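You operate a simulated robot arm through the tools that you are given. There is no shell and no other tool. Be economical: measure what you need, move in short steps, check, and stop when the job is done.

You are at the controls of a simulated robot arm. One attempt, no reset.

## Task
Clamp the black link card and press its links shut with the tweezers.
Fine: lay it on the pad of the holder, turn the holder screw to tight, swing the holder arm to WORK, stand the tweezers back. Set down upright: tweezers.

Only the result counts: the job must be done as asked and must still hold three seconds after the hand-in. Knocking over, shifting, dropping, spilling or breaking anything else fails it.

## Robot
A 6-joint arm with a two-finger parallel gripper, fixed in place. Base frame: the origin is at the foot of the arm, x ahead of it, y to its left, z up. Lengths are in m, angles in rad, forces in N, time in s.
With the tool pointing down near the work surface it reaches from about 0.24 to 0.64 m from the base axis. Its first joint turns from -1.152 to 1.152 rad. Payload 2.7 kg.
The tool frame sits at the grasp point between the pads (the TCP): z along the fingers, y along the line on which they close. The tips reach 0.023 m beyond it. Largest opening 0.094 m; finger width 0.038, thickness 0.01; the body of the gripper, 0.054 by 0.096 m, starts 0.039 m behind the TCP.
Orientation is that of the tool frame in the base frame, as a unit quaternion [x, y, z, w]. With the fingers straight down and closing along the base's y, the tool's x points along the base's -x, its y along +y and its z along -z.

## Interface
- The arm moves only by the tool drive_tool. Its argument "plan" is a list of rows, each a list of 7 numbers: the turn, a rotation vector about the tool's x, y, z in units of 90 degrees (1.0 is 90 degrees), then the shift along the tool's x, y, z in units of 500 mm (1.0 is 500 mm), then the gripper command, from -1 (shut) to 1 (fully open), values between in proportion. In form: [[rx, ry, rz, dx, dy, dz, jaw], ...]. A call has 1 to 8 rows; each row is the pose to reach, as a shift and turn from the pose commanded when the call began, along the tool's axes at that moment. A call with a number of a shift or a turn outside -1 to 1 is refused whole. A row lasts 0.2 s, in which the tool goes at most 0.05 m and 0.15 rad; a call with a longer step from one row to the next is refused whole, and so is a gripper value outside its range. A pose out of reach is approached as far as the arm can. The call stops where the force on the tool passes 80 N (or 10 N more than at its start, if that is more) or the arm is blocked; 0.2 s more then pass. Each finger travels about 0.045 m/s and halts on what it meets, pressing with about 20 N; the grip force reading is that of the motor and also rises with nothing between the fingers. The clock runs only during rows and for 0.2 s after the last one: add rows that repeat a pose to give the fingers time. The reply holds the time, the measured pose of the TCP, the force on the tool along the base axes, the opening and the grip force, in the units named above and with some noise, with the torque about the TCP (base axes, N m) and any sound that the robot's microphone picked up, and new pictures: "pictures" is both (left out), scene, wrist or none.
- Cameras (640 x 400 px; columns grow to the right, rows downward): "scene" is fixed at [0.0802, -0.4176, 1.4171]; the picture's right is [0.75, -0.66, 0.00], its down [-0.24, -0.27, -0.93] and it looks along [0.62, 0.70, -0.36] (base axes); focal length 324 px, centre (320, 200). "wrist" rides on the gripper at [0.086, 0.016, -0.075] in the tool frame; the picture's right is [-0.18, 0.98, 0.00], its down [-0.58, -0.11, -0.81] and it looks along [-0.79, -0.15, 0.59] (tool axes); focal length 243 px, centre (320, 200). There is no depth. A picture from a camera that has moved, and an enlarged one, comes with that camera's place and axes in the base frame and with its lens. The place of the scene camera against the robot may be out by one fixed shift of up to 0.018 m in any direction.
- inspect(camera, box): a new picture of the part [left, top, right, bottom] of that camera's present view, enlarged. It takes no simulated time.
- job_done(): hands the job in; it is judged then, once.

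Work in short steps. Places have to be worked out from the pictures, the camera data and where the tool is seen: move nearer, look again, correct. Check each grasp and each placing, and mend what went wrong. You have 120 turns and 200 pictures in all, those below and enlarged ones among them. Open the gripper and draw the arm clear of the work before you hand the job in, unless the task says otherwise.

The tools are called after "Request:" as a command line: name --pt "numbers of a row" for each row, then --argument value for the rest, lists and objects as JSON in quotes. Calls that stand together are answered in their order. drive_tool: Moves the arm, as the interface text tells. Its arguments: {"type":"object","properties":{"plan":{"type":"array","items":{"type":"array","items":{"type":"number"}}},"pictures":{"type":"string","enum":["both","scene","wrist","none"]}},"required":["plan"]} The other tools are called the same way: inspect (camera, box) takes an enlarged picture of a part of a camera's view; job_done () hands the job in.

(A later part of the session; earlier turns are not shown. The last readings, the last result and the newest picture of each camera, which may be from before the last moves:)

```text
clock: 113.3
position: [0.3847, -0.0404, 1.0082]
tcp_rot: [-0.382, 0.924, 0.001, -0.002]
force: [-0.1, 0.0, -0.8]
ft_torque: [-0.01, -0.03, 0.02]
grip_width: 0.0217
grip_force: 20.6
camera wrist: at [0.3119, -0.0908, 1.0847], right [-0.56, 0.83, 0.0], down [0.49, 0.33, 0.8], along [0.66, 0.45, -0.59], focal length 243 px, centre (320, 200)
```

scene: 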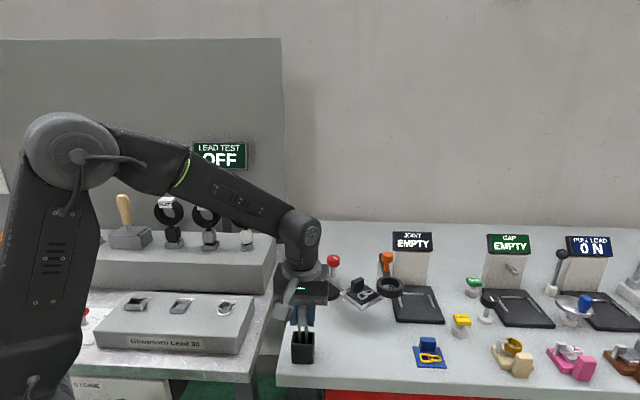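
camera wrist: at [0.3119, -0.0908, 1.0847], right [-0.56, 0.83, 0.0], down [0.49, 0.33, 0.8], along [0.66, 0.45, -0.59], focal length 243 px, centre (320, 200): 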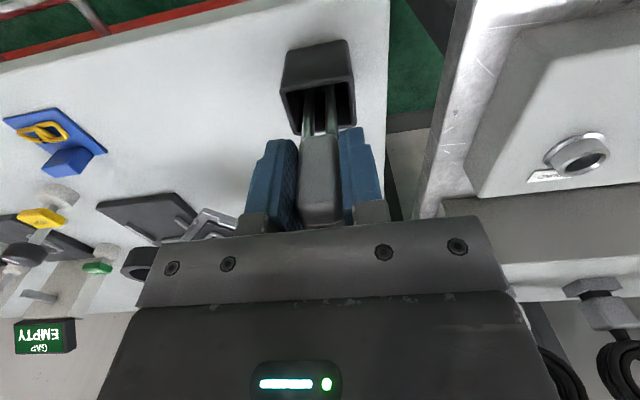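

Tweezers gripped (0.0217); the stand pose is TCP (0.3847,-0.0404,1.0082) at yaw 45°. Lift straight up.

Request:
drive_tool --pt "0 0 0 0 0 -0.05 -0.8" --pt "0 0 0 0 0 -0.12 -0.8" --pt "0 0 0 0 0 -0.2 -0.8" --pt "0 0 0 0 0 -0.28 -0.8" --pt "0 0 0 0 0 -0.28 -0.8" --pictures "wrist"

Request:
inspect --camera "scene" --box '[260, 230, 380, 370]'

Request:
inspect --camera "wrist" --box '[250, 0, 400, 220]'

```text
clock: 114.5
position: [0.3848, -0.0416, 1.1504]
tcp_rot: [-0.382, 0.924, 0.001, -0.001]
force: [0.5, -1.0, -0.7]
ft_torque: [0.02, -0.01, -0.05]
grip_width: 0.0216
grip_force: 19.9
camera wrist: at [0.3127, -0.0913, 1.2252], right [-0.56, 0.83, 0.0], down [0.49, 0.33, 0.8], along [0.66, 0.45, -0.59], focal length 243 px, centre (320, 200)
```

wrist: 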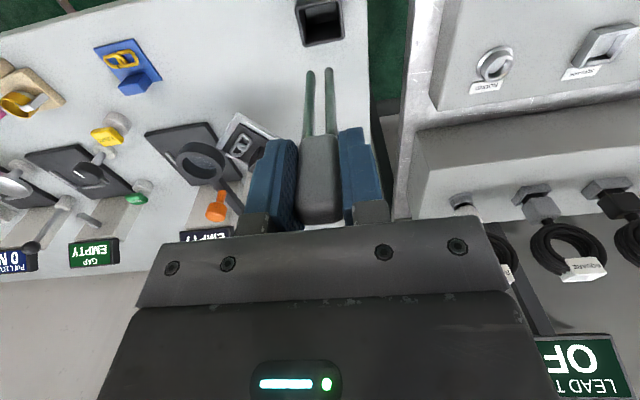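

```text
2.86 times, centred on (320, 300) of scene
camera zoom: at [0.0802, -0.4176, 1.4171], right [0.75, -0.66, 0.0], down [-0.24, -0.27, -0.93], along [0.62, 0.7, -0.36], focal length 925 px, centre (320, -86)
```

zoom: 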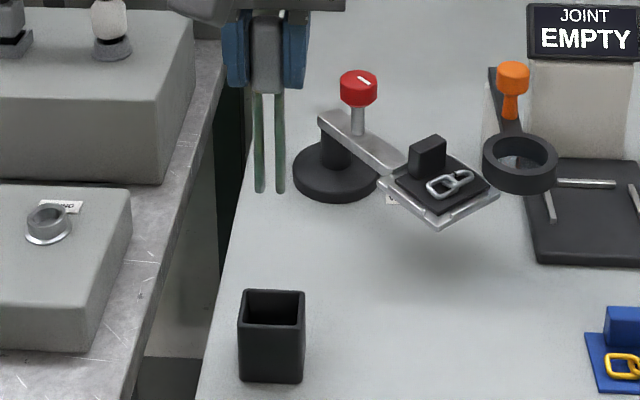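

```text
1.82 times, centred on (325, 110) of wrist
camera zoom: at [0.3127, -0.0913, 1.2252], right [-0.56, 0.83, 0.0], down [0.49, 0.33, 0.8], along [0.66, 0.45, -0.59], focal length 441 px, centre (311, 364)
```

zoom: 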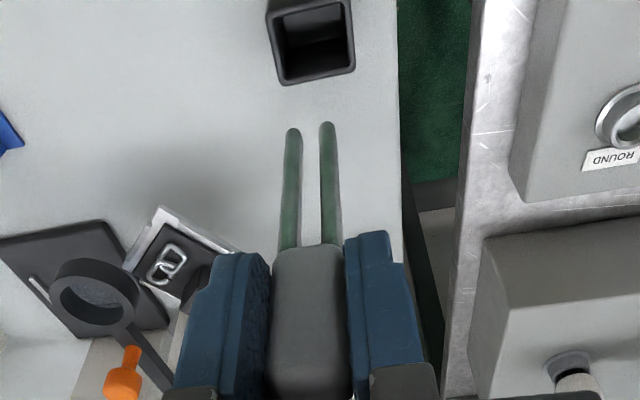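

Two green legs ~13.6 mm apart, tips ≈0.105 below TCP. Carry them high over the card at WORK, turning to the card's yaw (~87°).

Request:
drive_tool --pt "0 0 -0.08 -0.035 -0.044 0 -0.8" --pt "0 0 -0.16 -0.07 -0.088 0 -0.8" --pt "0 0 -0.24 -0.105 -0.131 0 -0.8" --pt "0 0 -0.32 -0.14 -0.175 0 -0.8" --pt "0 0 -0.4 -0.175 -0.219 0 -0.8" --pt "0 0 -0.467 -0.211 -0.262 0 -0.8" --pt "0 0 -0.467 -0.211 -0.262 0 -0.8" --pictures "wrist"

Request:
inspect --camera "wrist" --box '[220, 0, 420, 160]'

Request:
inspect --camera "scene" --box '[310, 210, 430, 320]'

```text
clock: 116.1
position: [0.5507, -0.06, 1.1489]
tcp_rot: [-0.688, 0.726, 0.001, -0.003]
force: [0.2, 0.3, -0.2]
ft_torque: [-0.02, 0.0, -0.03]
grip_width: 0.0217
grip_force: 20.0
camera wrist: at [0.531, -0.1447, 1.2249], right [-0.97, 0.24, 0.0], down [0.14, 0.57, 0.81], along [0.19, 0.78, -0.59], focal length 243 px, centre (320, 200)
```

wrist: 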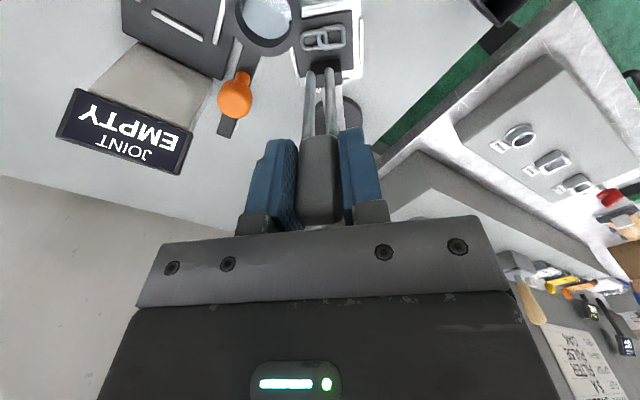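

```text
2.50 times, centred on (320, 80) of wrist
camera zoom: at [0.531, -0.1447, 1.2249], right [-0.97, 0.24, 0.0], down [0.14, 0.57, 0.81], along [0.19, 0.78, -0.59], focal length 606 px, centre (320, 500)
```

zoom: 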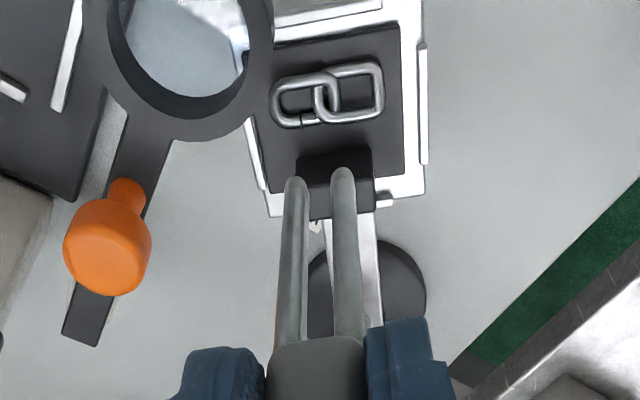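

```text
3.64 times, centred on (370, 265) of scene
camera zoom: at [0.0802, -0.4176, 1.4171], right [0.75, -0.66, 0.0], down [-0.24, -0.27, -0.93], along [0.62, 0.7, -0.36], focal length 1177 px, centre (138, -36)
```

zoom: 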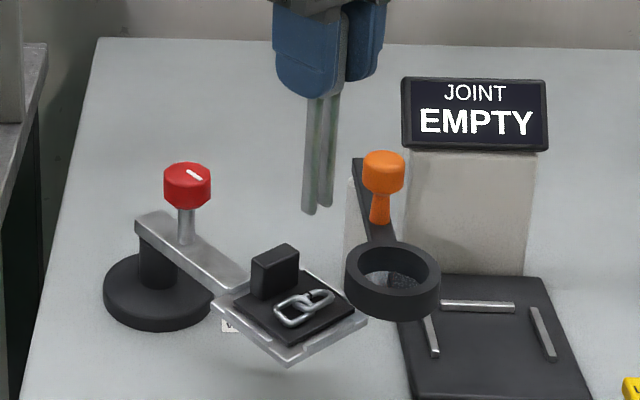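

Gap ≈(0.5603,-0.0504), link crossing ≈(0.550,-0.057); tip midpoint is at TCP+(0.001,-0.0005). I'll centre the tips over the gap and lower to ~1 cm above.

Request:
drive_tool --pt "0 0 0 -0.021 -0.016 0 -0.8" --pt "0 0 0 -0.021 -0.016 0.05 -0.8" --pt "0 0 0 -0.021 -0.016 0.108 -0.8" --pt "0 0 0 -0.021 -0.016 0.108 -0.8" --pictures "none"

Request:
inspect --camera "wrist" --box '[260, 20, 380, 120]'

Request:
inspect --camera "scene" --box '[330, 250, 410, 310]'

```text
clock: 117.1
position: [0.5594, -0.0496, 1.0947]
tcp_rot: [-0.688, 0.726, 0.001, -0.002]
force: [-0.6, -0.9, 0.0]
ft_torque: [0.01, -0.04, -0.02]
grip_width: 0.0213
grip_force: 20.4
```

```text
4.00 times, centred on (320, 70) of wrist
camera zoom: at [0.54, -0.1346, 1.17], right [-0.97, 0.24, 0.0], down [0.14, 0.57, 0.81], along [0.19, 0.78, -0.59], focal length 970 px, centre (320, 720)
```

zoom: 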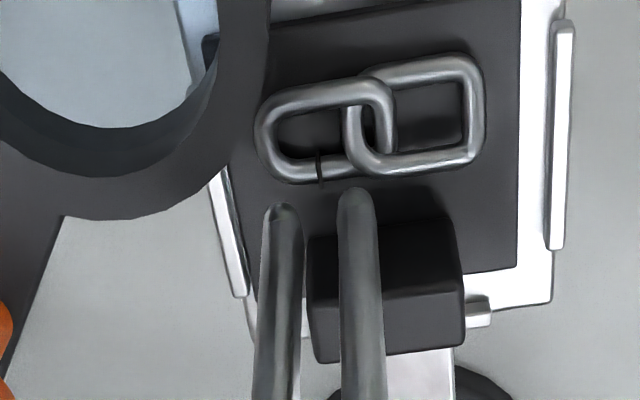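

```text
6.67 times, centred on (370, 280) of scene
camera zoom: at [0.0802, -0.4176, 1.4171], right [0.75, -0.66, 0.0], down [-0.24, -0.27, -0.93], along [0.62, 0.7, -0.36], focal length 2158 px, centre (-13, -333)
```

zoom: 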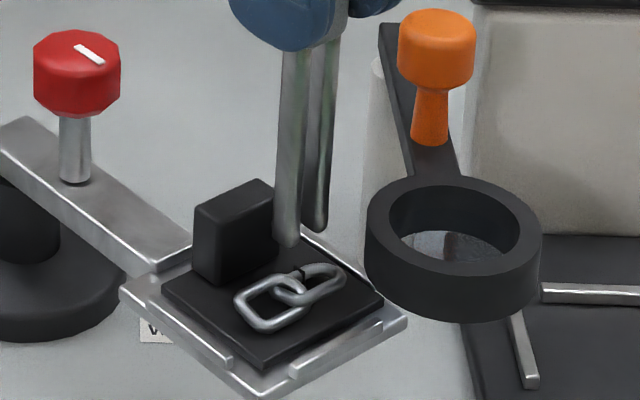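

Tips' midpoint is exactly above the gap. Lower gently to contact.

Request:
drive_tool --pt "0 0 0 0 0 0.008 -0.8" --pt "0 0 0 0 0 0.016 -0.8" --pt "0 0 0 0 0 0.022 -0.8" --pt "0 0 0 0 0 0.026 -0.8" --pictures "none"

Request:
inspect --camera "wrist" --box '[260, 20, 380, 120]'

Request:
inspect --camera "scene" --box '[330, 250, 410, 310]'

```text
clock: 118.1
position: [0.5594, -0.0491, 1.0818]
tcp_rot: [-0.688, 0.726, 0.0, -0.001]
force: [-4.8, 1.8, 14.8]
ft_torque: [0.06, 0.49, 0.0]
grip_width: 0.0221
grip_force: 20.2
```

```text
4.00 times, centred on (320, 70) of wrist
camera zoom: at [0.5399, -0.1351, 1.1587], right [-0.97, 0.24, 0.0], down [0.14, 0.58, 0.81], along [0.19, 0.78, -0.59], focal length 970 px, centre (320, 720)
```

zoom: 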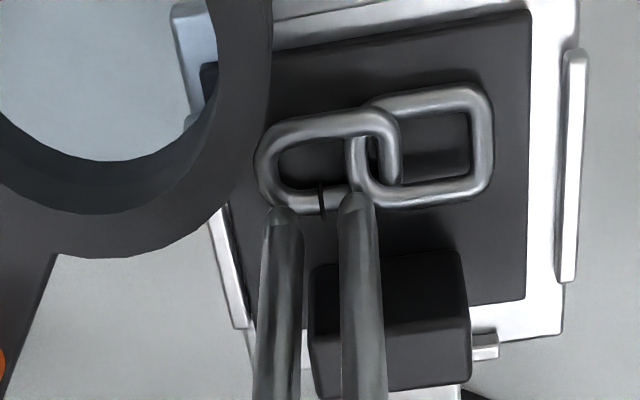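

```text
6.67 times, centred on (370, 280) of scene
camera zoom: at [0.0798, -0.4175, 1.4171], right [0.75, -0.66, 0.0], down [-0.24, -0.27, -0.93], along [0.62, 0.7, -0.36], focal length 2158 px, centre (-13, -333)
```

zoom: 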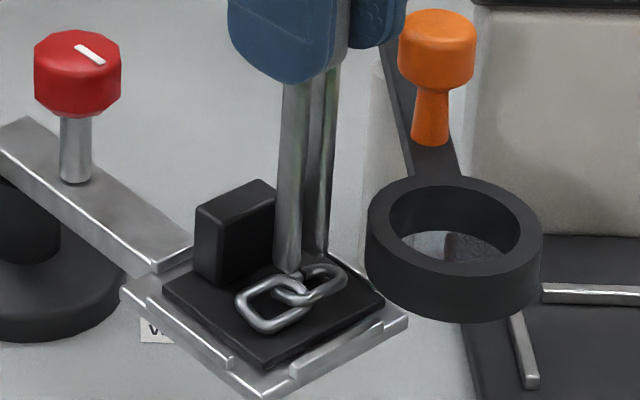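

In contact at 15 N on the wire by the gap; no change yet. Press harder and hold.

Request:
drive_tool --pt "0 0 0 0 0 0.003 -1" --pt "0 0 0 0 0 0.006 -1" --pt "0 0 0 0 0 0.008 -1" --pt "0 0 0 0 0 0.008 -1" --pt "0 0 0 0 0 0.008 -1" --pt "0 0 0 0 0 0.008 -1" --pictures "none"

Request:
inspect --camera "wrist" --box '[260, 20, 380, 120]'

Request:
inspect --camera "scene" --box '[330, 250, 410, 310]'

```text
clock: 119.5
position: [0.5597, -0.0509, 1.0767]
tcp_rot: [-0.687, 0.726, 0.002, -0.001]
force: [0.1, -0.3, 15.2]
ft_torque: [0.02, -0.06, -0.02]
grip_width: 0.0217
grip_force: 20.0
```

```text
4.00 times, centred on (320, 70) of wrist
camera zoom: at [0.5402, -0.1356, 1.1526], right [-0.97, 0.24, 0.0], down [0.14, 0.57, 0.81], along [0.19, 0.78, -0.59], focal length 970 px, centre (320, 720)
```

zoom: 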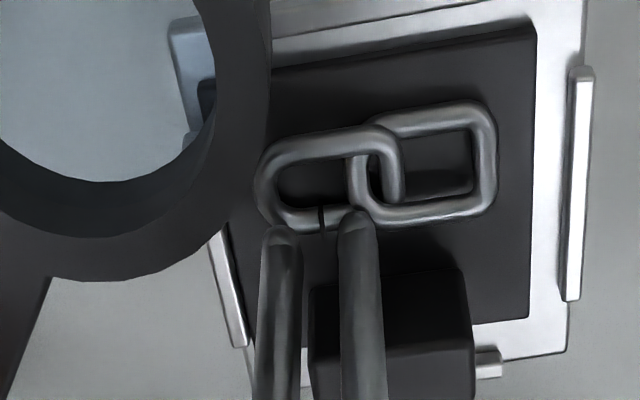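

```text
6.67 times, centred on (370, 280) of scene
camera zoom: at [0.0799, -0.4175, 1.4171], right [0.75, -0.66, 0.0], down [-0.24, -0.27, -0.93], along [0.62, 0.7, -0.36], focal length 2158 px, centre (-13, -333)
```

zoom: 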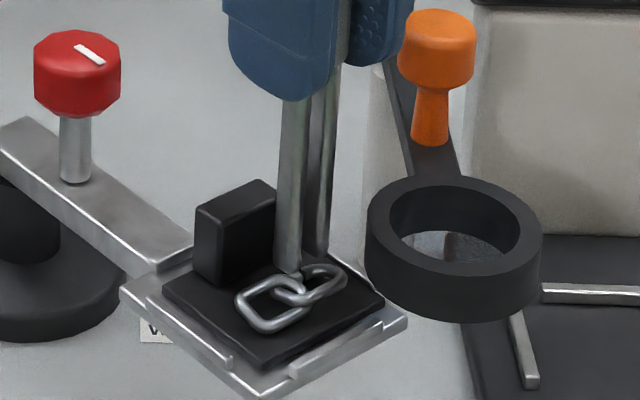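

The tweezers slipped up ~4 mm in the grip at ~15 N; the gap line still shows. Zoom tighter to judge the gap.

Request:
inspect --camera "wrist" --box '[300, 40, 350, 85]'

Request:
inspect --camera "scene" --box '[355, 275, 385, 300]'

```text
8.89 times, centred on (325, 62) of wrist
camera zoom: at [0.5402, -0.1356, 1.1526], right [-0.97, 0.24, 0.0], down [0.14, 0.57, 0.81], along [0.19, 0.78, -0.59], focal length 2157 px, centre (276, 1422)
```

zoom: 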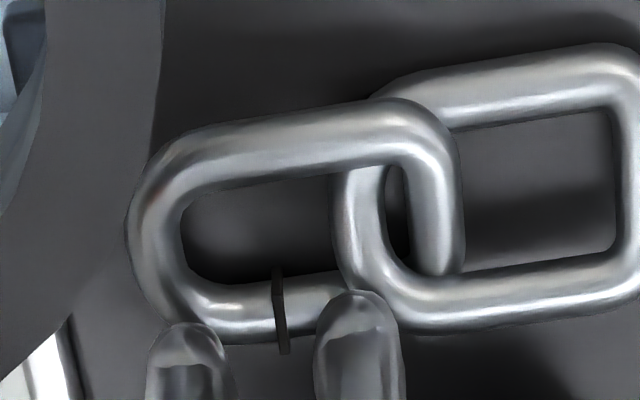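

```text
16.00 times, centred on (370, 288) of scene
camera zoom: at [0.0799, -0.4175, 1.4171], right [0.75, -0.66, 0.0], down [-0.24, -0.27, -0.93], along [0.62, 0.7, -0.36], focal length 5178 px, centre (-480, -1200)
```

zoom: 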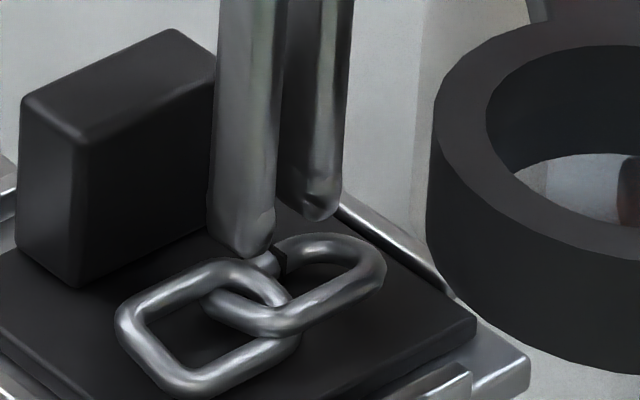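

The tips sit ~3 mm behind the wire's centre line. Lift slightly, move 3.5 mm toward the wire, and press again.

Request:
drive_tool --pt "0 0 0 0 0 -0.008 -1" --pt "0 0 0 0 0 -0.014 -1" --pt "0 0 0 0.007 0 -0.014 -1" --pt "0 0 0 0.007 0 -0.006 -1" --pt "0 0 0 0.007 0 -0.001 -1" --pt "0 0 0 0.007 0 0.002 -1" --pt "0 0 0 0.007 0 0.002 -1" --pt "0 0 0 0.007 0 0.002 -1" --pictures "none"

Request:
inspect --camera "wrist" --box '[300, 40, 350, 85]'

Request:
inspect --camera "scene" --box '[355, 275, 385, 300]'

```text
clock: 121.3
position: [0.5598, -0.0529, 1.0777]
tcp_rot: [-0.687, 0.726, 0.001, 0.0]
force: [-0.4, 1.9, 8.4]
ft_torque: [0.1, 0.0, -0.02]
grip_width: 0.0215
grip_force: 19.7
```

```text
8.89 times, centred on (325, 62) of wrist
camera zoom: at [0.5397, -0.1386, 1.1527], right [-0.97, 0.24, 0.0], down [0.14, 0.57, 0.81], along [0.19, 0.78, -0.59], focal length 2157 px, centre (276, 1422)
```

zoom: 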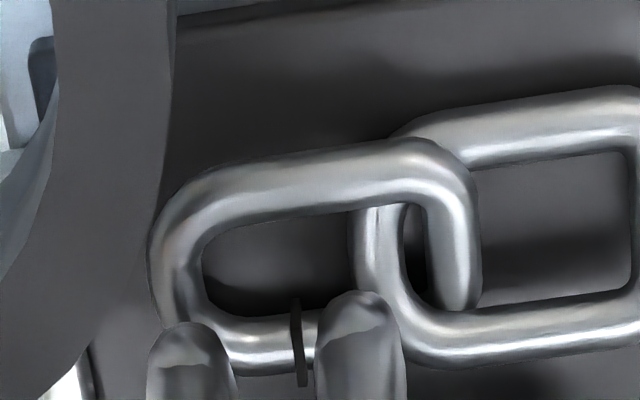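

```text
16.00 times, centred on (370, 288) of scene
camera zoom: at [0.0801, -0.4175, 1.4171], right [0.75, -0.66, 0.0], down [-0.24, -0.27, -0.93], along [0.62, 0.7, -0.36], focal length 5178 px, centre (-480, -1200)
```

zoom: 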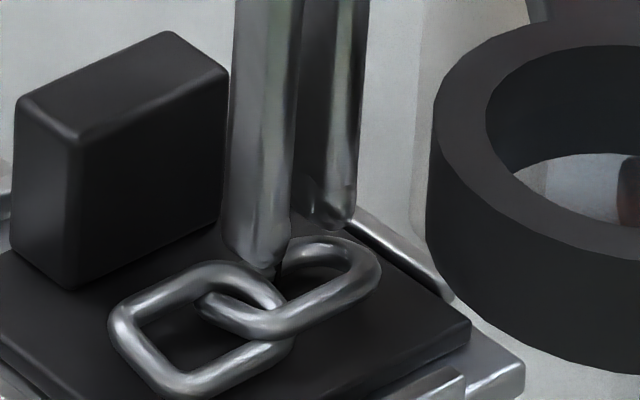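

Now on the wire at 8 N. Shift 1.5 mm to centre on the gap and press to ~12 N for longer.

Request:
drive_tool --pt "0 0 0 0 0 -0.008 -1" --pt "0 0 0 0 0.003 -0.008 -1" --pt "0 0 0 0 0.003 0 -1" --pt "0 0 0 0 0.003 0.002 -1" --pt "0 0 0 0 0.003 0.002 -1" --pt "0 0 0 0 0.003 0.002 -1" --pt "0 0 0 0 0.003 0.002 -1" --pt "0 0 0 0 0.003 0.002 -1" --pictures "none"

Request:
drive_tool --pt "0 0 0 0 0 0.001 -1" --pt "0 0 0 0 0 0.001 -1" --pt "0 0 0 0 0 0.001 -1" --pt "0 0 0 0 0 0.001 -1" --pt "0 0 0 0 0 0.001 -1" --pt "0 0 0 0 0 0.001 -1" --pictures "none"

Request:
inspect --camera "wrist" --box '[300, 40, 350, 85]'

```text
clock: 123.1
position: [0.5583, -0.0529, 1.0763]
tcp_rot: [-0.688, 0.726, 0.002, -0.001]
force: [0.7, 0.5, 15.7]
ft_torque: [-0.02, -0.04, 0.01]
grip_width: 0.0218
grip_force: 20.0
```

```text
clock: 124.5
position: [0.5581, -0.0523, 1.0756]
tcp_rot: [-0.688, 0.725, 0.001, -0.002]
force: [0.5, -0.1, 13.6]
ft_torque: [-0.01, -0.01, -0.01]
grip_width: 0.0216
grip_force: 20.0
```

```text
8.89 times, centred on (325, 62) of wrist
camera zoom: at [0.5382, -0.1391, 1.1499], right [-0.97, 0.24, 0.0], down [0.14, 0.57, 0.81], along [0.19, 0.78, -0.59], focal length 2157 px, centre (276, 1422)
```

zoom: 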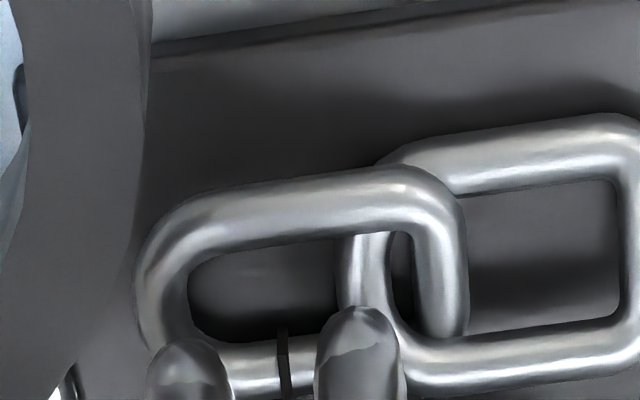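

Still no change with the tips straddling the gap marker. I'll try putting one tip directly onto the gap: lift, shift -6.5 mm in tool y, press.

Request:
drive_tool --pt "0 0 0 0 0 -0.012 -1" --pt "0 0 0 0 -0.013 -0.012 -1" --pt "0 0 0 0.001 -0.013 -0.004 -1" --pt "0 0 0 0.001 -0.013 0 -1" --pt "0 0 0 0.001 -0.013 0.003 -1" --pt "0 0 0 0.001 -0.013 0.004 -1" --pt "0 0 0 0.001 -0.013 0.004 -1" --pt "0 0 0 0.001 -0.013 0.004 -1" --pictures "none"

Request:
inspect --camera "wrist" --box '[300, 40, 350, 85]'

Request:
inspect --camera "scene" --box '[340, 260, 390, 300]'

```text
clock: 126.3
position: [0.5642, -0.0544, 1.0742]
tcp_rot: [-0.687, 0.726, 0.0, 0.0]
force: [1.0, 0.8, 14.7]
ft_torque: [0.0, -0.01, 0.03]
grip_width: 0.0218
grip_force: 20.3
```

```text
8.89 times, centred on (325, 62) of wrist
camera zoom: at [0.545, -0.1399, 1.1495], right [-0.97, 0.24, 0.0], down [0.14, 0.58, 0.81], along [0.19, 0.78, -0.59], focal length 2157 px, centre (276, 1422)
```

zoom: 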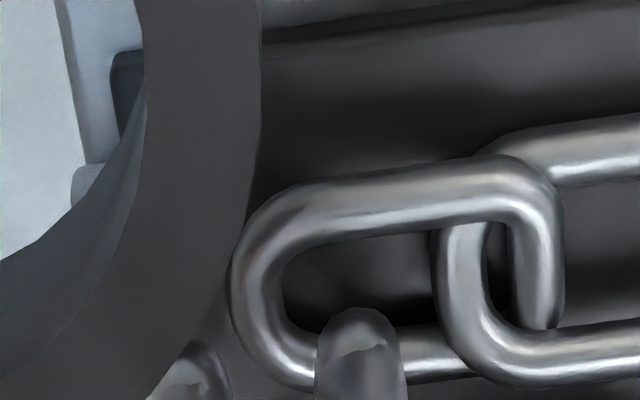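

```text
10.00 times, centred on (365, 280) of scene
camera zoom: at [0.08, -0.4175, 1.4171], right [0.75, -0.66, 0.0], down [-0.24, -0.27, -0.93], along [0.62, 0.7, -0.36], focal length 3236 px, centre (-130, -600)
```

zoom: 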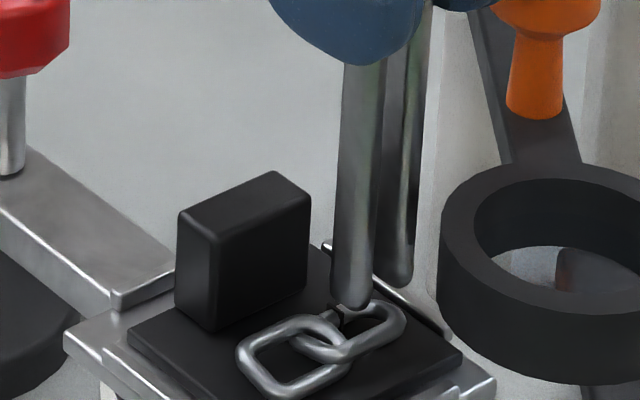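

One tip pressed right on the gap. Lift 2 cm and look at the gap.

Request:
drive_tool --pt "0 0 0 0 0 -0.02 -0.9" --pt "0 0 0 0 0 -0.05 -0.9" --pt "0 0 0 0 0 -0.05 -0.9" --pictures "none"

Request:
inspect --camera "wrist" --box '[270, 10, 370, 85]'

Request:
inspect --camera "scene" --box '[300, 240, 420, 320]'

```text
clock: 127.1
position: [0.5657, -0.0543, 1.0981]
tcp_rot: [-0.688, 0.726, 0.002, -0.002]
force: [0.8, -0.8, -0.6]
ft_torque: [0.02, -0.02, -0.01]
grip_width: 0.0219
grip_force: 19.8
```

```text
5.33 times, centred on (320, 48) of wrist
camera zoom: at [0.5456, -0.1398, 1.1735], right [-0.97, 0.24, 0.01], down [0.14, 0.57, 0.81], along [0.19, 0.78, -0.59], focal length 1294 px, centre (320, 1013)
```

zoom: 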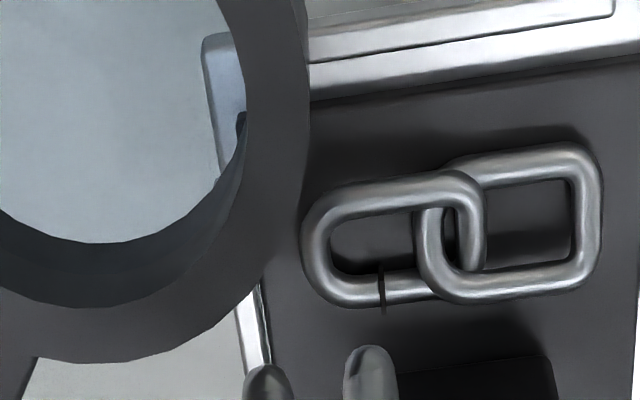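

```text
5.00 times, centred on (360, 280) of scene
camera zoom: at [0.0802, -0.4176, 1.4171], right [0.75, -0.66, 0.0], down [-0.24, -0.27, -0.93], along [0.62, 0.7, -0.36], focal length 1618 px, centre (120, -200)
```

zoom: 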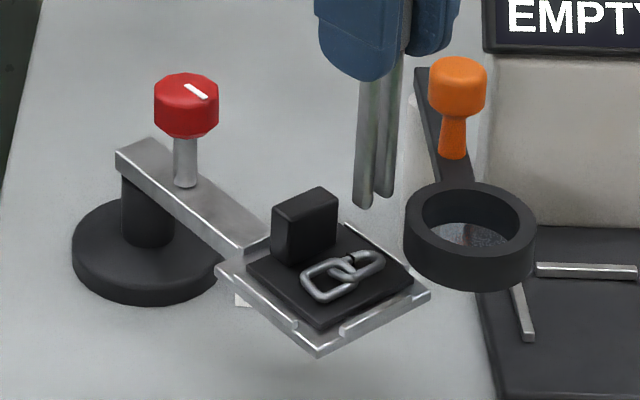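

No change. The geometry suggests another way: the 7.5 mm leg gap can straddle the wire itself (one leg inside the link). I'll rise, rotate the tool 90° and position the tips across the wire at the gap (≈(0.5578,-0.0513)).

Request:
drive_tool --pt "0 0 0 -0.007 0.015 -0.04 -0.9" --pt "0 0 0.095 -0.007 0.015 -0.06 -0.9" --pt "0 0 0.19 -0.007 0.015 -0.06 -0.9" --pt "0 0 0.285 -0.007 0.015 -0.06 -0.9" --pt "0 0 0.38 -0.007 0.015 -0.06 -0.9" --pt "0 0 0.475 -0.007 0.015 -0.06 -0.9" --pt "0 0 0.57 -0.007 0.015 -0.06 -0.9" --pt "0 0 0.665 -0.007 0.015 -0.06 -0.9" --pictures "none"

Request:
drive_tool --pt "0 0 0.095 0 0 0 -0.9" --pt "0 0 0.19 0 0 0 -0.9" --pt "0 0 0.285 0 0 0 -0.9" --pt "0 0 0.335 0 0 0.03 -0.9" --pt "0 0 0.335 0 0 0.05 -0.9" --pt "0 0 0.335 0 0 0.05 -0.9" --pictures "wrist"

Request:
inspect --camera "wrist" --box '[260, 20, 380, 120]'

```text
clock: 128.9
position: [0.5571, -0.0514, 1.1275]
tcp_rot: [-0.233, 0.973, 0.001, -0.002]
force: [0.7, 0.2, -1.0]
ft_torque: [0.01, 0.03, 0.0]
grip_width: 0.0219
grip_force: 20.5
```

```text
clock: 130.3
position: [0.5574, -0.0509, 1.1029]
tcp_rot: [0.028, 1.0, 0.0, -0.002]
force: [-0.3, 0.4, -1.0]
ft_torque: [0.01, -0.04, 0.02]
grip_width: 0.0217
grip_force: 19.7
camera wrist: at [0.4731, -0.0303, 1.1792], right [0.24, 0.97, 0.0], down [0.58, -0.14, 0.8], along [0.78, -0.19, -0.59], focal length 243 px, centre (320, 200)
```

wrist: 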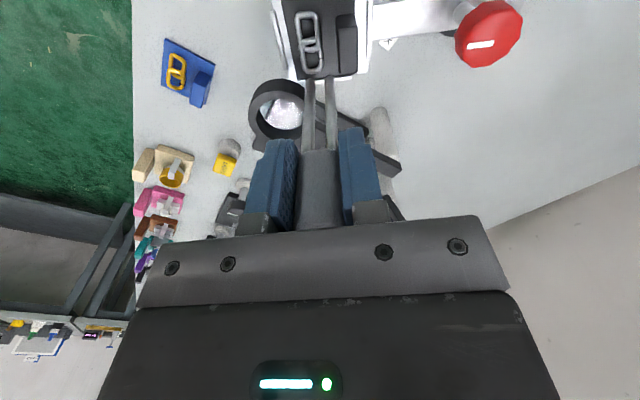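

```text
4.00 times, centred on (320, 70) of wrist
camera zoom: at [0.4731, -0.0303, 1.1792], right [0.24, 0.97, 0.0], down [0.58, -0.14, 0.8], along [0.78, -0.19, -0.59], focal length 970 px, centre (320, 720)
```

zoom: 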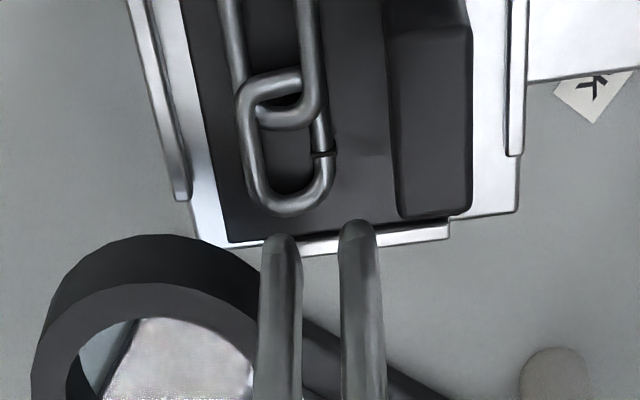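

Gap at (0.5576,-0.050); tips' midpoint is 1–2 mm off. Correct and lower so the legs straddle the wire, watching force.

Request:
drive_tool --pt "0 0 0 0.0026 0.0024 0 -0.9" --pt "0 0 0 0.0026 0.0024 0.03 -0.9" --pt "0 0 0 0.0026 0.0024 0.045 -0.9" --pt "0 0 0 0.0026 0.0024 0.045 -0.9" --pictures "none"

Request:
inspect --camera "wrist" --box '[270, 10, 370, 90]'

Request:
inspect --camera "scene" --box '[340, 260, 390, 300]'

```text
clock: 131.3
position: [0.5554, -0.049, 1.0808]
tcp_rot: [0.027, 1.0, 0.0, -0.002]
force: [-0.1, -0.2, -0.8]
ft_torque: [0.04, 0.01, -0.02]
grip_width: 0.0215
grip_force: 20.5
```

```text
5.00 times, centred on (320, 50) of wrist
camera zoom: at [0.4712, -0.0281, 1.1554], right [0.24, 0.97, 0.0], down [0.58, -0.14, 0.8], along [0.78, -0.19, -0.59], focal length 1213 px, centre (320, 950)
```

zoom: 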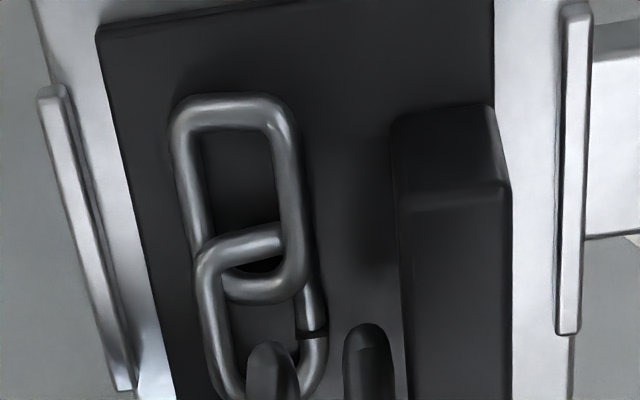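

```text
10.00 times, centred on (365, 280) of scene
camera zoom: at [0.0802, -0.4176, 1.4171], right [0.75, -0.66, 0.0], down [-0.24, -0.27, -0.93], along [0.62, 0.7, -0.36], focal length 3236 px, centre (-130, -600)
```

zoom: 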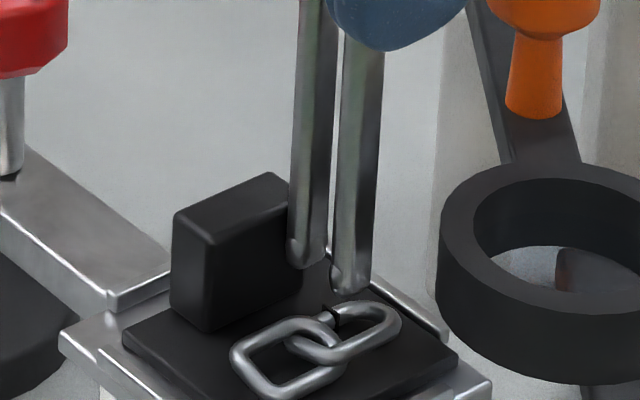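

Fine-trim: 1.2 mm in -tool y, 2 mm in +x, then lower to the plate.

Request:
drive_tool --pt "0 0 0 -0.004 -0.0024 0 -0.9" --pt "0 0 0 -0.004 -0.0024 0.01 -0.9" --pt "0 0 0 -0.004 -0.0024 0.016 -0.9" --pt "0 0 0 -0.004 -0.0024 0.02 -0.9" --pt "0 0 0 -0.004 -0.0024 0.022 -0.9" --pt "0 0 0 -0.004 -0.0024 0.022 -0.9" --pictures "none"

Request:
inspect --camera "wrist" --box '[270, 10, 370, 90]'

Request:
inspect --camera "scene" --box '[340, 260, 390, 300]'

```text
clock: 132.7
position: [0.5582, -0.0495, 1.0708]
tcp_rot: [0.027, 1.0, 0.0, 0.0]
force: [0.5, -0.5, 15.3]
ft_torque: [0.03, -0.06, 0.0]
grip_width: 0.022
grip_force: 19.8
```

```text
5.00 times, centred on (320, 50) of wrist
camera zoom: at [0.4736, -0.0296, 1.1457], right [0.24, 0.97, 0.0], down [0.58, -0.14, 0.81], along [0.78, -0.19, -0.59], focal length 1213 px, centre (320, 950)
```

zoom: 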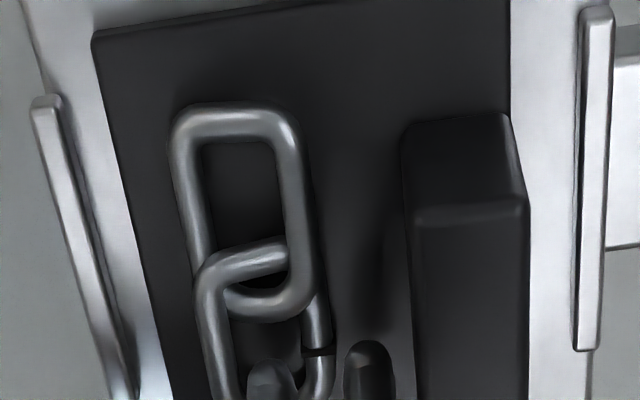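

```text
10.00 times, centred on (365, 280) of scene
camera zoom: at [0.08, -0.4175, 1.4171], right [0.75, -0.66, 0.0], down [-0.24, -0.27, -0.93], along [0.62, 0.7, -0.36], focal length 3236 px, centre (-130, -600)
```

zoom: 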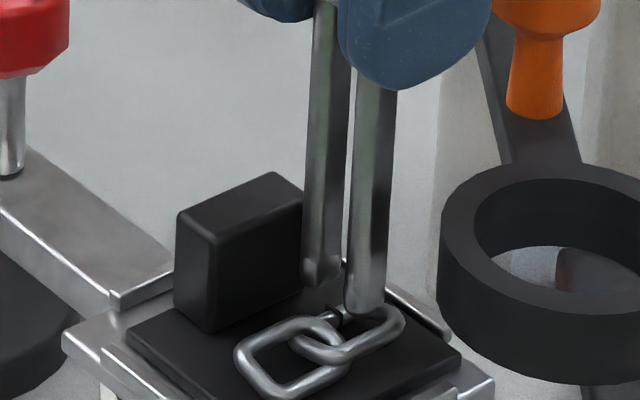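

The legs straddle the wire at the gap with 15 N. I'll compare the black card's gap with the untouched blue card's gap to judge whether it has shut.

Request:
drive_tool --pt "0 0 0 0 0 -0.02 -0.9" --pt "0 0 0 0 0 -0.08 -0.9" --pt "0 0 0 0 0 -0.14 -0.9" --pictures "none"

Request:
inspect --camera "scene" --box '[412, 340, 446, 366]'

Request:
inspect --camera "scene" --box '[350, 276, 390, 306]'

```text
clock: 133.5
position: [0.5579, -0.051, 1.1368]
tcp_rot: [0.027, 1.0, 0.0, -0.003]
force: [0.2, -0.2, -1.5]
ft_torque: [0.01, -0.01, 0.02]
grip_width: 0.0217
grip_force: 19.9
```

```text
15.38 times, centred on (429, 353) of scene
camera zoom: at [0.0802, -0.4176, 1.4171], right [0.75, -0.66, 0.0], down [-0.24, -0.27, -0.93], along [0.62, 0.7, -0.36], focal length 4979 px, centre (-1357, -2154)
```

zoom: 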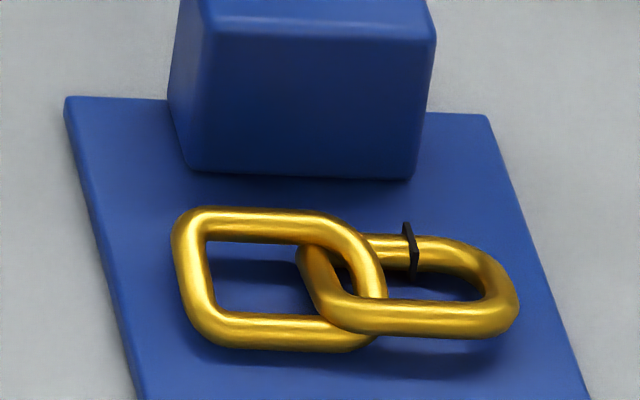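

```text
13.33 times, centred on (370, 291) of scene
camera zoom: at [0.0802, -0.4176, 1.4171], right [0.75, -0.66, 0.0], down [-0.24, -0.27, -0.93], along [0.62, 0.7, -0.36], focal length 4315 px, centre (-347, -1013)
```

zoom: 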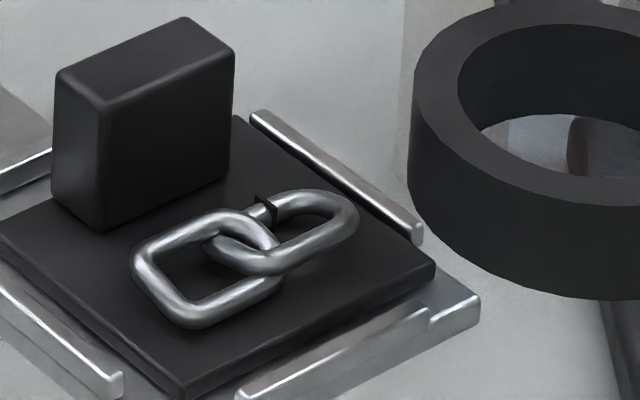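

Both cards look alike there, and the card has crept ~5 mm toward the +x rail during pressing, so it is not truly clamped; the seat was probably not centred well enough. I'll stand the tweezers back, re-centre the card carefully, and sort out the clamp.

Request:
drive_tool --pt "0 0 -0.076 0.05 0 -0.03 -0.9" --pt "0 0 -0.152 0.1 0.0005 -0.03 -0.9" --pt "0 0 -0.228 0.15 0.001 -0.03 -0.9" --pt "0 0 -0.304 0.2 0.0015 -0.03 -0.9" --pt "0 0 -0.38 0.25 0.002 -0.03 -0.9" --pt "0 0 -0.456 0.3 0.0025 -0.03 -0.9" --pt "0 0 -0.533 0.347 0.0025 -0.03 -0.9" --pt "0 0 -0.533 0.347 0.0025 -0.03 -0.9" --pictures "none"

Request:
inspect --camera "wrist" --box '[250, 0, 400, 120]'

```text
clock: 135.3
position: [0.3828, -0.0413, 1.1545]
tcp_rot: [-0.382, 0.924, 0.0, -0.003]
force: [0.4, 0.3, -0.8]
ft_torque: [0.0, 0.01, 0.03]
grip_width: 0.0218
grip_force: 20.5
```

```text
3.33 times, centred on (325, 60) of wrist
camera zoom: at [0.3119, -0.0911, 1.2295], right [-0.56, 0.83, 0.0], down [0.49, 0.33, 0.8], along [0.66, 0.46, -0.59], focal length 809 px, centre (303, 667)
```

zoom: 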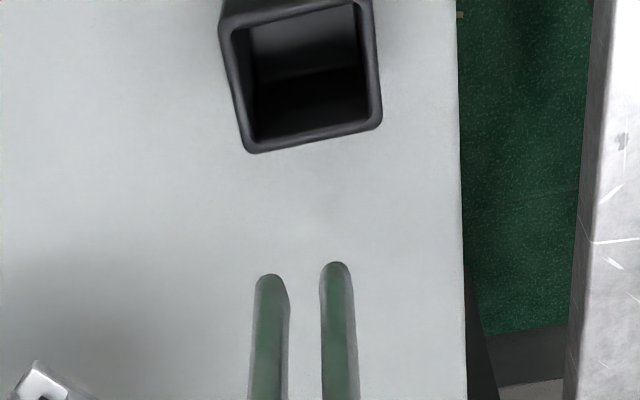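

Stand opening centre ≈(0.384,-0.038); use the original grasp pose and lower gently until the tips touch bottom.

Request:
drive_tool --pt "0 0 0 -0.004 -0.0014 0.06 -0.9" --pt "0 0 0 -0.004 -0.0014 0.14 -0.9" --pt "0 0 0 -0.004 -0.0014 0.22 -0.9" --pt "0 0 0 -0.004 -0.0014 0.28 -0.9" --pt "0 0 0 -0.004 -0.0014 0.296 -0.9" --pt "0 0 0 -0.004 -0.0014 0.302 -0.9" --pt "0 0 0 -0.004 -0.0014 0.306 -0.9" --pt "0 0 0 -0.004 -0.0014 0.306 -0.9" --pictures "scene"

```text
clock: 137.1
position: [0.3855, -0.0398, 1.0026]
tcp_rot: [-0.382, 0.924, 0.001, -0.003]
force: [-0.2, 0.3, -0.4]
ft_torque: [0.03, -0.01, -0.01]
grip_width: 0.0214
grip_force: 19.9
```

scene: 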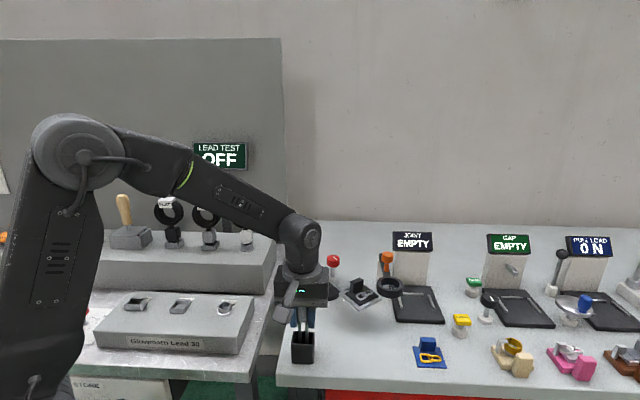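

No contact yet; lower a few mm more, then release.

Request:
drive_tool --pt "0 0 0 0 0 0.003 -0.9" --pt "0 0 0 0 0 0.006 -0.9" --pt "0 0 0 0 0 0.008 -0.9" --pt "0 0 0 0 0 0.008 -0.9" --pictures "none"

```text
clock: 138.1
position: [0.386, -0.0388, 0.9986]
tcp_rot: [-0.381, 0.924, 0.001, -0.002]
force: [0.3, -0.5, -0.2]
ft_torque: [0.0, 0.0, -0.03]
grip_width: 0.0218
grip_force: 20.4
```

Request:
drive_tool --pt "0 0 0 0 0 0.003 -0.9" --pt "0 0 0 0 0 0.006 -0.9" --pt "0 0 0 0 0 0.008 -0.9" --pt "0 0 0 0 0 0.008 -0.9" --pictures "wrist"

```text
clock: 139.1
position: [0.3844, -0.0387, 0.9946]
tcp_rot: [-0.381, 0.924, 0.0, -0.002]
force: [-1.6, 1.5, 6.0]
ft_torque: [0.03, 0.14, 0.03]
grip_width: 0.0217
grip_force: 20.0
camera wrist: at [0.3138, -0.0886, 1.0701], right [-0.56, 0.83, 0.0], down [0.49, 0.33, 0.8], along [0.66, 0.45, -0.59], focal length 243 px, centre (320, 200)
```

wrist: 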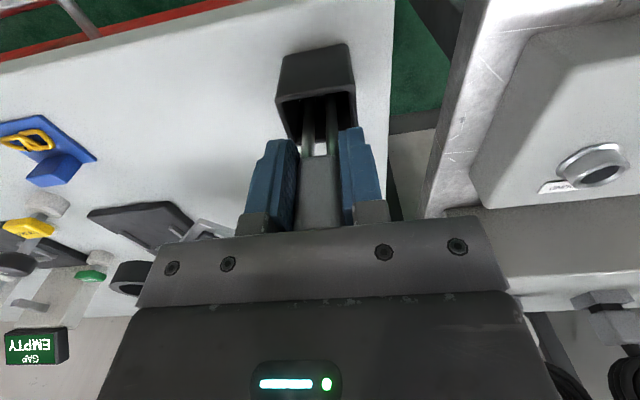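

Contact at 6 N: tweezers stand on the bottom. Release, rise straight, and go over to the card block.

Request:
drive_tool --pt "0 0 0 0 0 0 -0.4" --pt "0 0 0 0 0 0 0.0" --pt "0 0 0 0 0 0 0.2" --pt "0 0 0 0 0 -0.06 0.2" --pt "0 0 0 0 0 -0.15 0.2" --pt "0 0 0 0 0 -0.24 0.2" --pictures "scene"

Request:
drive_tool --pt "0 0 -0.08 -0.046 -0.034 0 0.2" --pt "0 0 -0.16 -0.092 -0.068 0 0.2" --pt "0 0 -0.24 -0.138 -0.1 0 0.2" --pt "0 0 -0.32 -0.184 -0.134 0 0.2" --pt "0 0 -0.4 -0.23 -0.167 0 0.2" --pt "0 0 -0.467 -0.276 -0.2 0 0.2" --pt "0 0 -0.467 -0.276 -0.2 0.06 0.2" --pt "0 0 -0.467 -0.276 -0.2 0.06 0.2" --pictures "none"

Request:
inspect --camera "wrist" --box '[220, 0, 420, 160]'

```text
clock: 140.5
position: [0.386, -0.0382, 1.1149]
tcp_rot: [-0.381, 0.925, 0.001, -0.002]
force: [0.0, -0.6, 0.0]
ft_torque: [0.01, 0.01, -0.01]
grip_width: 0.0564
grip_force: 0.1
```

scene: 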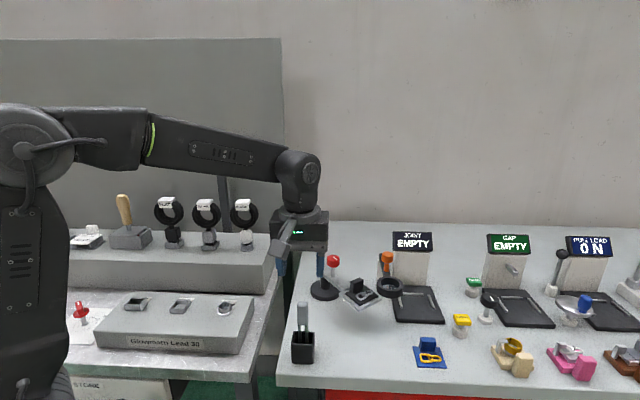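

```text
clock: 142.3
position: [0.554, -0.0128, 1.0831]
tcp_rot: [-0.688, 0.726, 0.001, -0.002]
force: [-0.5, -0.1, 0.5]
ft_torque: [-0.01, 0.02, -0.03]
grip_width: 0.0564
grip_force: 0.1
```

```text
2.50 times, centred on (320, 80) of wrist
camera zoom: at [0.5347, -0.0985, 1.1577], right [-0.97, 0.24, 0.0], down [0.14, 0.57, 0.81], along [0.19, 0.78, -0.59], focal length 606 px, centre (320, 500)
```

zoom: 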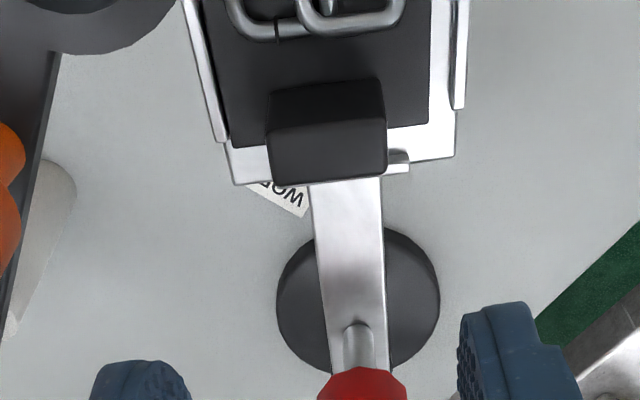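

The tweezers stand upright. At WORK the card is centred laterally but ≈3 mm toward the front. Grip the block and tug to recheck.

Request:
drive_tool --pt "0 0 0.05 0.023 0.007 0.05 0.2" --pt "0 0 0.05 0.023 0.007 0.12 0.2" --pt "0 0 0.05 0.023 0.007 0.155 0.2" --pt "0 0 0.05 0.023 0.007 0.155 -0.2" --pt "0 0 0.05 0.023 0.007 0.155 -0.7" --pt "0 0 0.05 0.023 0.007 0.155 -0.7" --pt "0 0 0.05 0.023 0.007 0.151 -0.7" --pt "0 0 0.05 0.023 0.007 0.147 -0.7" --pictures "none"

Request:
inspect --camera "scene" --box '[300, 240, 420, 320]'

```text
clock: 144.1
position: [0.5513, -0.0252, 1.0088]
tcp_rot: [-0.659, 0.752, 0.002, -0.002]
force: [-1.2, -0.4, -0.1]
ft_torque: [-0.02, 0.04, 0.01]
grip_width: 0.029
grip_force: 20.0
```

```text
5.00 times, centred on (360, 280) of scene
camera zoom: at [0.0802, -0.4176, 1.4171], right [0.75, -0.66, 0.0], down [-0.24, -0.27, -0.93], along [0.62, 0.7, -0.36], focal length 1618 px, centre (120, -200)
```

zoom: 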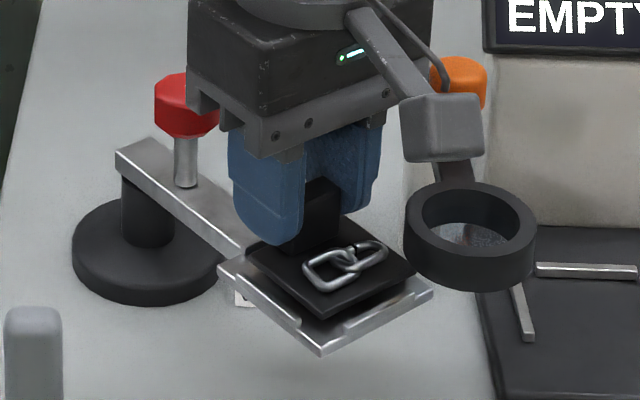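

Still free. The clamp may latch only when the screw *crosses* tight with the card well seated, and my earlier re-tighten only backed off 75°. I'll re-centre the card (3.5 mm back, 2°), set it down, then back the screw off by a large angle and retighten.

Request:
drive_tool --pt "0 0 -0.021 -0.0063 0.0055 0 -0.7" --pt "0 0 -0.021 -0.0063 0.0055 0.004 -0.7" --pt "0 0 -0.021 -0.0063 0.0055 0.008 -0.7" --pt "0 0 -0.021 -0.0063 0.0055 0.01 -0.7" --pt "0 0 -0.021 -0.0063 0.0055 0.01 -0.7" --pictures "none"

Request:
inspect --camera "wrist" --box '[200, 0, 440, 190]'

```text
clock: 145.3
position: [0.5469, -0.0202, 1.0051]
tcp_rot: [-0.671, 0.741, 0.001, -0.001]
force: [0.3, 0.1, 1.0]
ft_torque: [0.02, -0.04, -0.04]
grip_width: 0.0289
grip_force: 20.3
```

```text
2.11 times, centred on (320, 95) of wrist
camera zoom: at [0.5246, -0.105, 1.0801], right [-0.96, 0.28, 0.0], down [0.17, 0.57, 0.81], along [0.22, 0.77, -0.59], focal length 511 px, centre (320, 421)
```

zoom: 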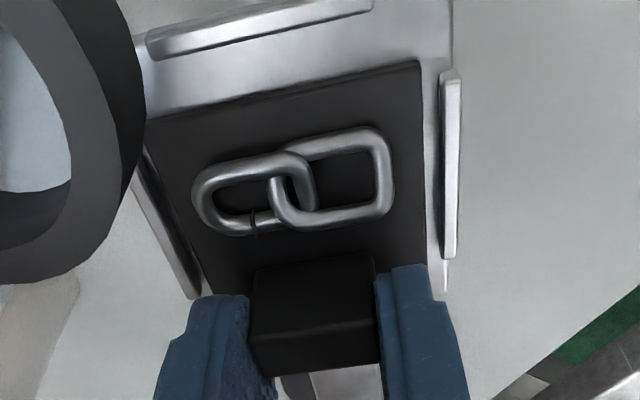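

Now well centred (front gap 7.5 mm of 16 total, side gap ≈4 mm of 9). Release, rise, move above the knob and wind the wrist fully clockwise.

Request:
drive_tool --pt "0 0 0 0 0 0.001 -0.3" --pt "0 0 0 0 0 0.001 0.1" --pt "0 0 0 0 0 0.001 0.2" --pt "0 0 0 0 0 -0.07 0.2" --pt "0 0 0 0 0 -0.14 0.2" --pt "0 0 0.05 -0.08 0 -0.14 0.2" --pt "0 0 0.1 -0.153 0 -0.14 0.2" --pictures "none"

Request:
drive_tool --pt "0 0 0.095 0 0 0 0.2" --pt "0 0 0.19 0 0 0 0.2" --pt "0 0 0.285 0 0 0 0.2" --pt "0 0 0.38 0 0 0 0.2" --pt "0 0 0.475 0 0 0 0.2" --pt "0 0 0.57 0 0 0 0.2" --pt "0 0 0.665 0 0 0 0.2" --pt "0 0 0.76 0 0 0 0.2" --pictures "none"

Request:
drive_tool --pt "0 0 0.095 0 0 0 0.2" --pt "0 0 0.19 0 0 0 0.2" --pt "0 0 0.285 0 0 0 0.2" --pt "0 0 0.38 0 0 0 0.2" --pt "0 0 0.475 0 0 0 0.2" --pt "0 0 0.57 0 0 0 0.2" --pt "0 0 0.665 0 0 0 0.2" --pt "0 0 0.76 0 0 0 0.2" --pictures "none"

Request:
drive_tool --pt "0 0 0.095 0 0 0 0.2" --pt "0 0 0.19 0 0 0 0.2" --pt "0 0 0.285 0 0 0 0.2" --pt "0 0 0.38 0 0 0 0.2" --pt "0 0 0.475 0 0 0 0.2" --pt "0 0 0.57 0 0 0 0.2" --pt "0 0 0.665 0 0 0 0.2" --pt "0 0 0.76 0 0 0 0.2" --pictures "wrist"

```text
clock: 146.9
position: [0.5571, 0.0549, 1.0745]
tcp_rot: [-0.611, 0.792, 0.002, -0.003]
force: [0.1, -0.2, 0.4]
ft_torque: [0.01, -0.01, -0.01]
grip_width: 0.0564
grip_force: 0.1
```

```text
clock: 148.7
position: [0.5561, 0.0561, 1.0746]
tcp_rot: [-0.057, 0.998, 0.0, -0.002]
force: [0.1, 0.9, 0.8]
ft_torque: [0.01, 0.0, -0.01]
grip_width: 0.0565
grip_force: 0.0
```

```text
clock: 150.5
position: [0.5572, 0.0572, 1.0742]
tcp_rot: [0.513, 0.858, -0.002, -0.003]
force: [-0.6, -0.5, -0.2]
ft_torque: [0.04, -0.01, 0.02]
grip_width: 0.0567
grip_force: 0.1
```

```text
clock: 152.3
position: [0.5564, 0.0556, 1.0752]
tcp_rot: [0.907, 0.422, -0.002, -0.001]
force: [0.1, 0.5, -0.2]
ft_torque: [-0.02, 0.0, 0.02]
grip_width: 0.0561
grip_force: 0.0
camera wrist: at [0.6251, 0.1114, 1.1496], right [0.63, -0.77, 0.0], down [-0.45, -0.37, 0.81], along [-0.63, -0.51, -0.59], focal length 243 px, centre (320, 200)
```

wrist: 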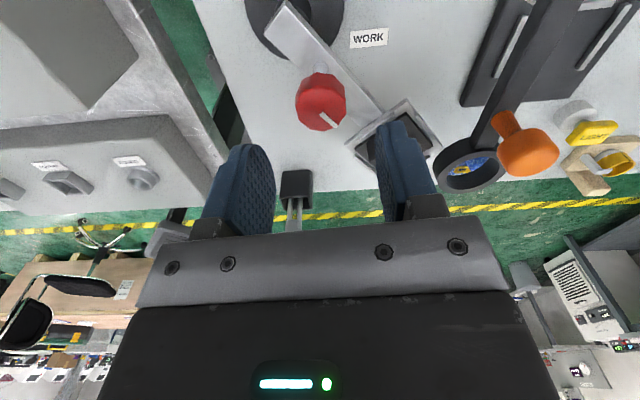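

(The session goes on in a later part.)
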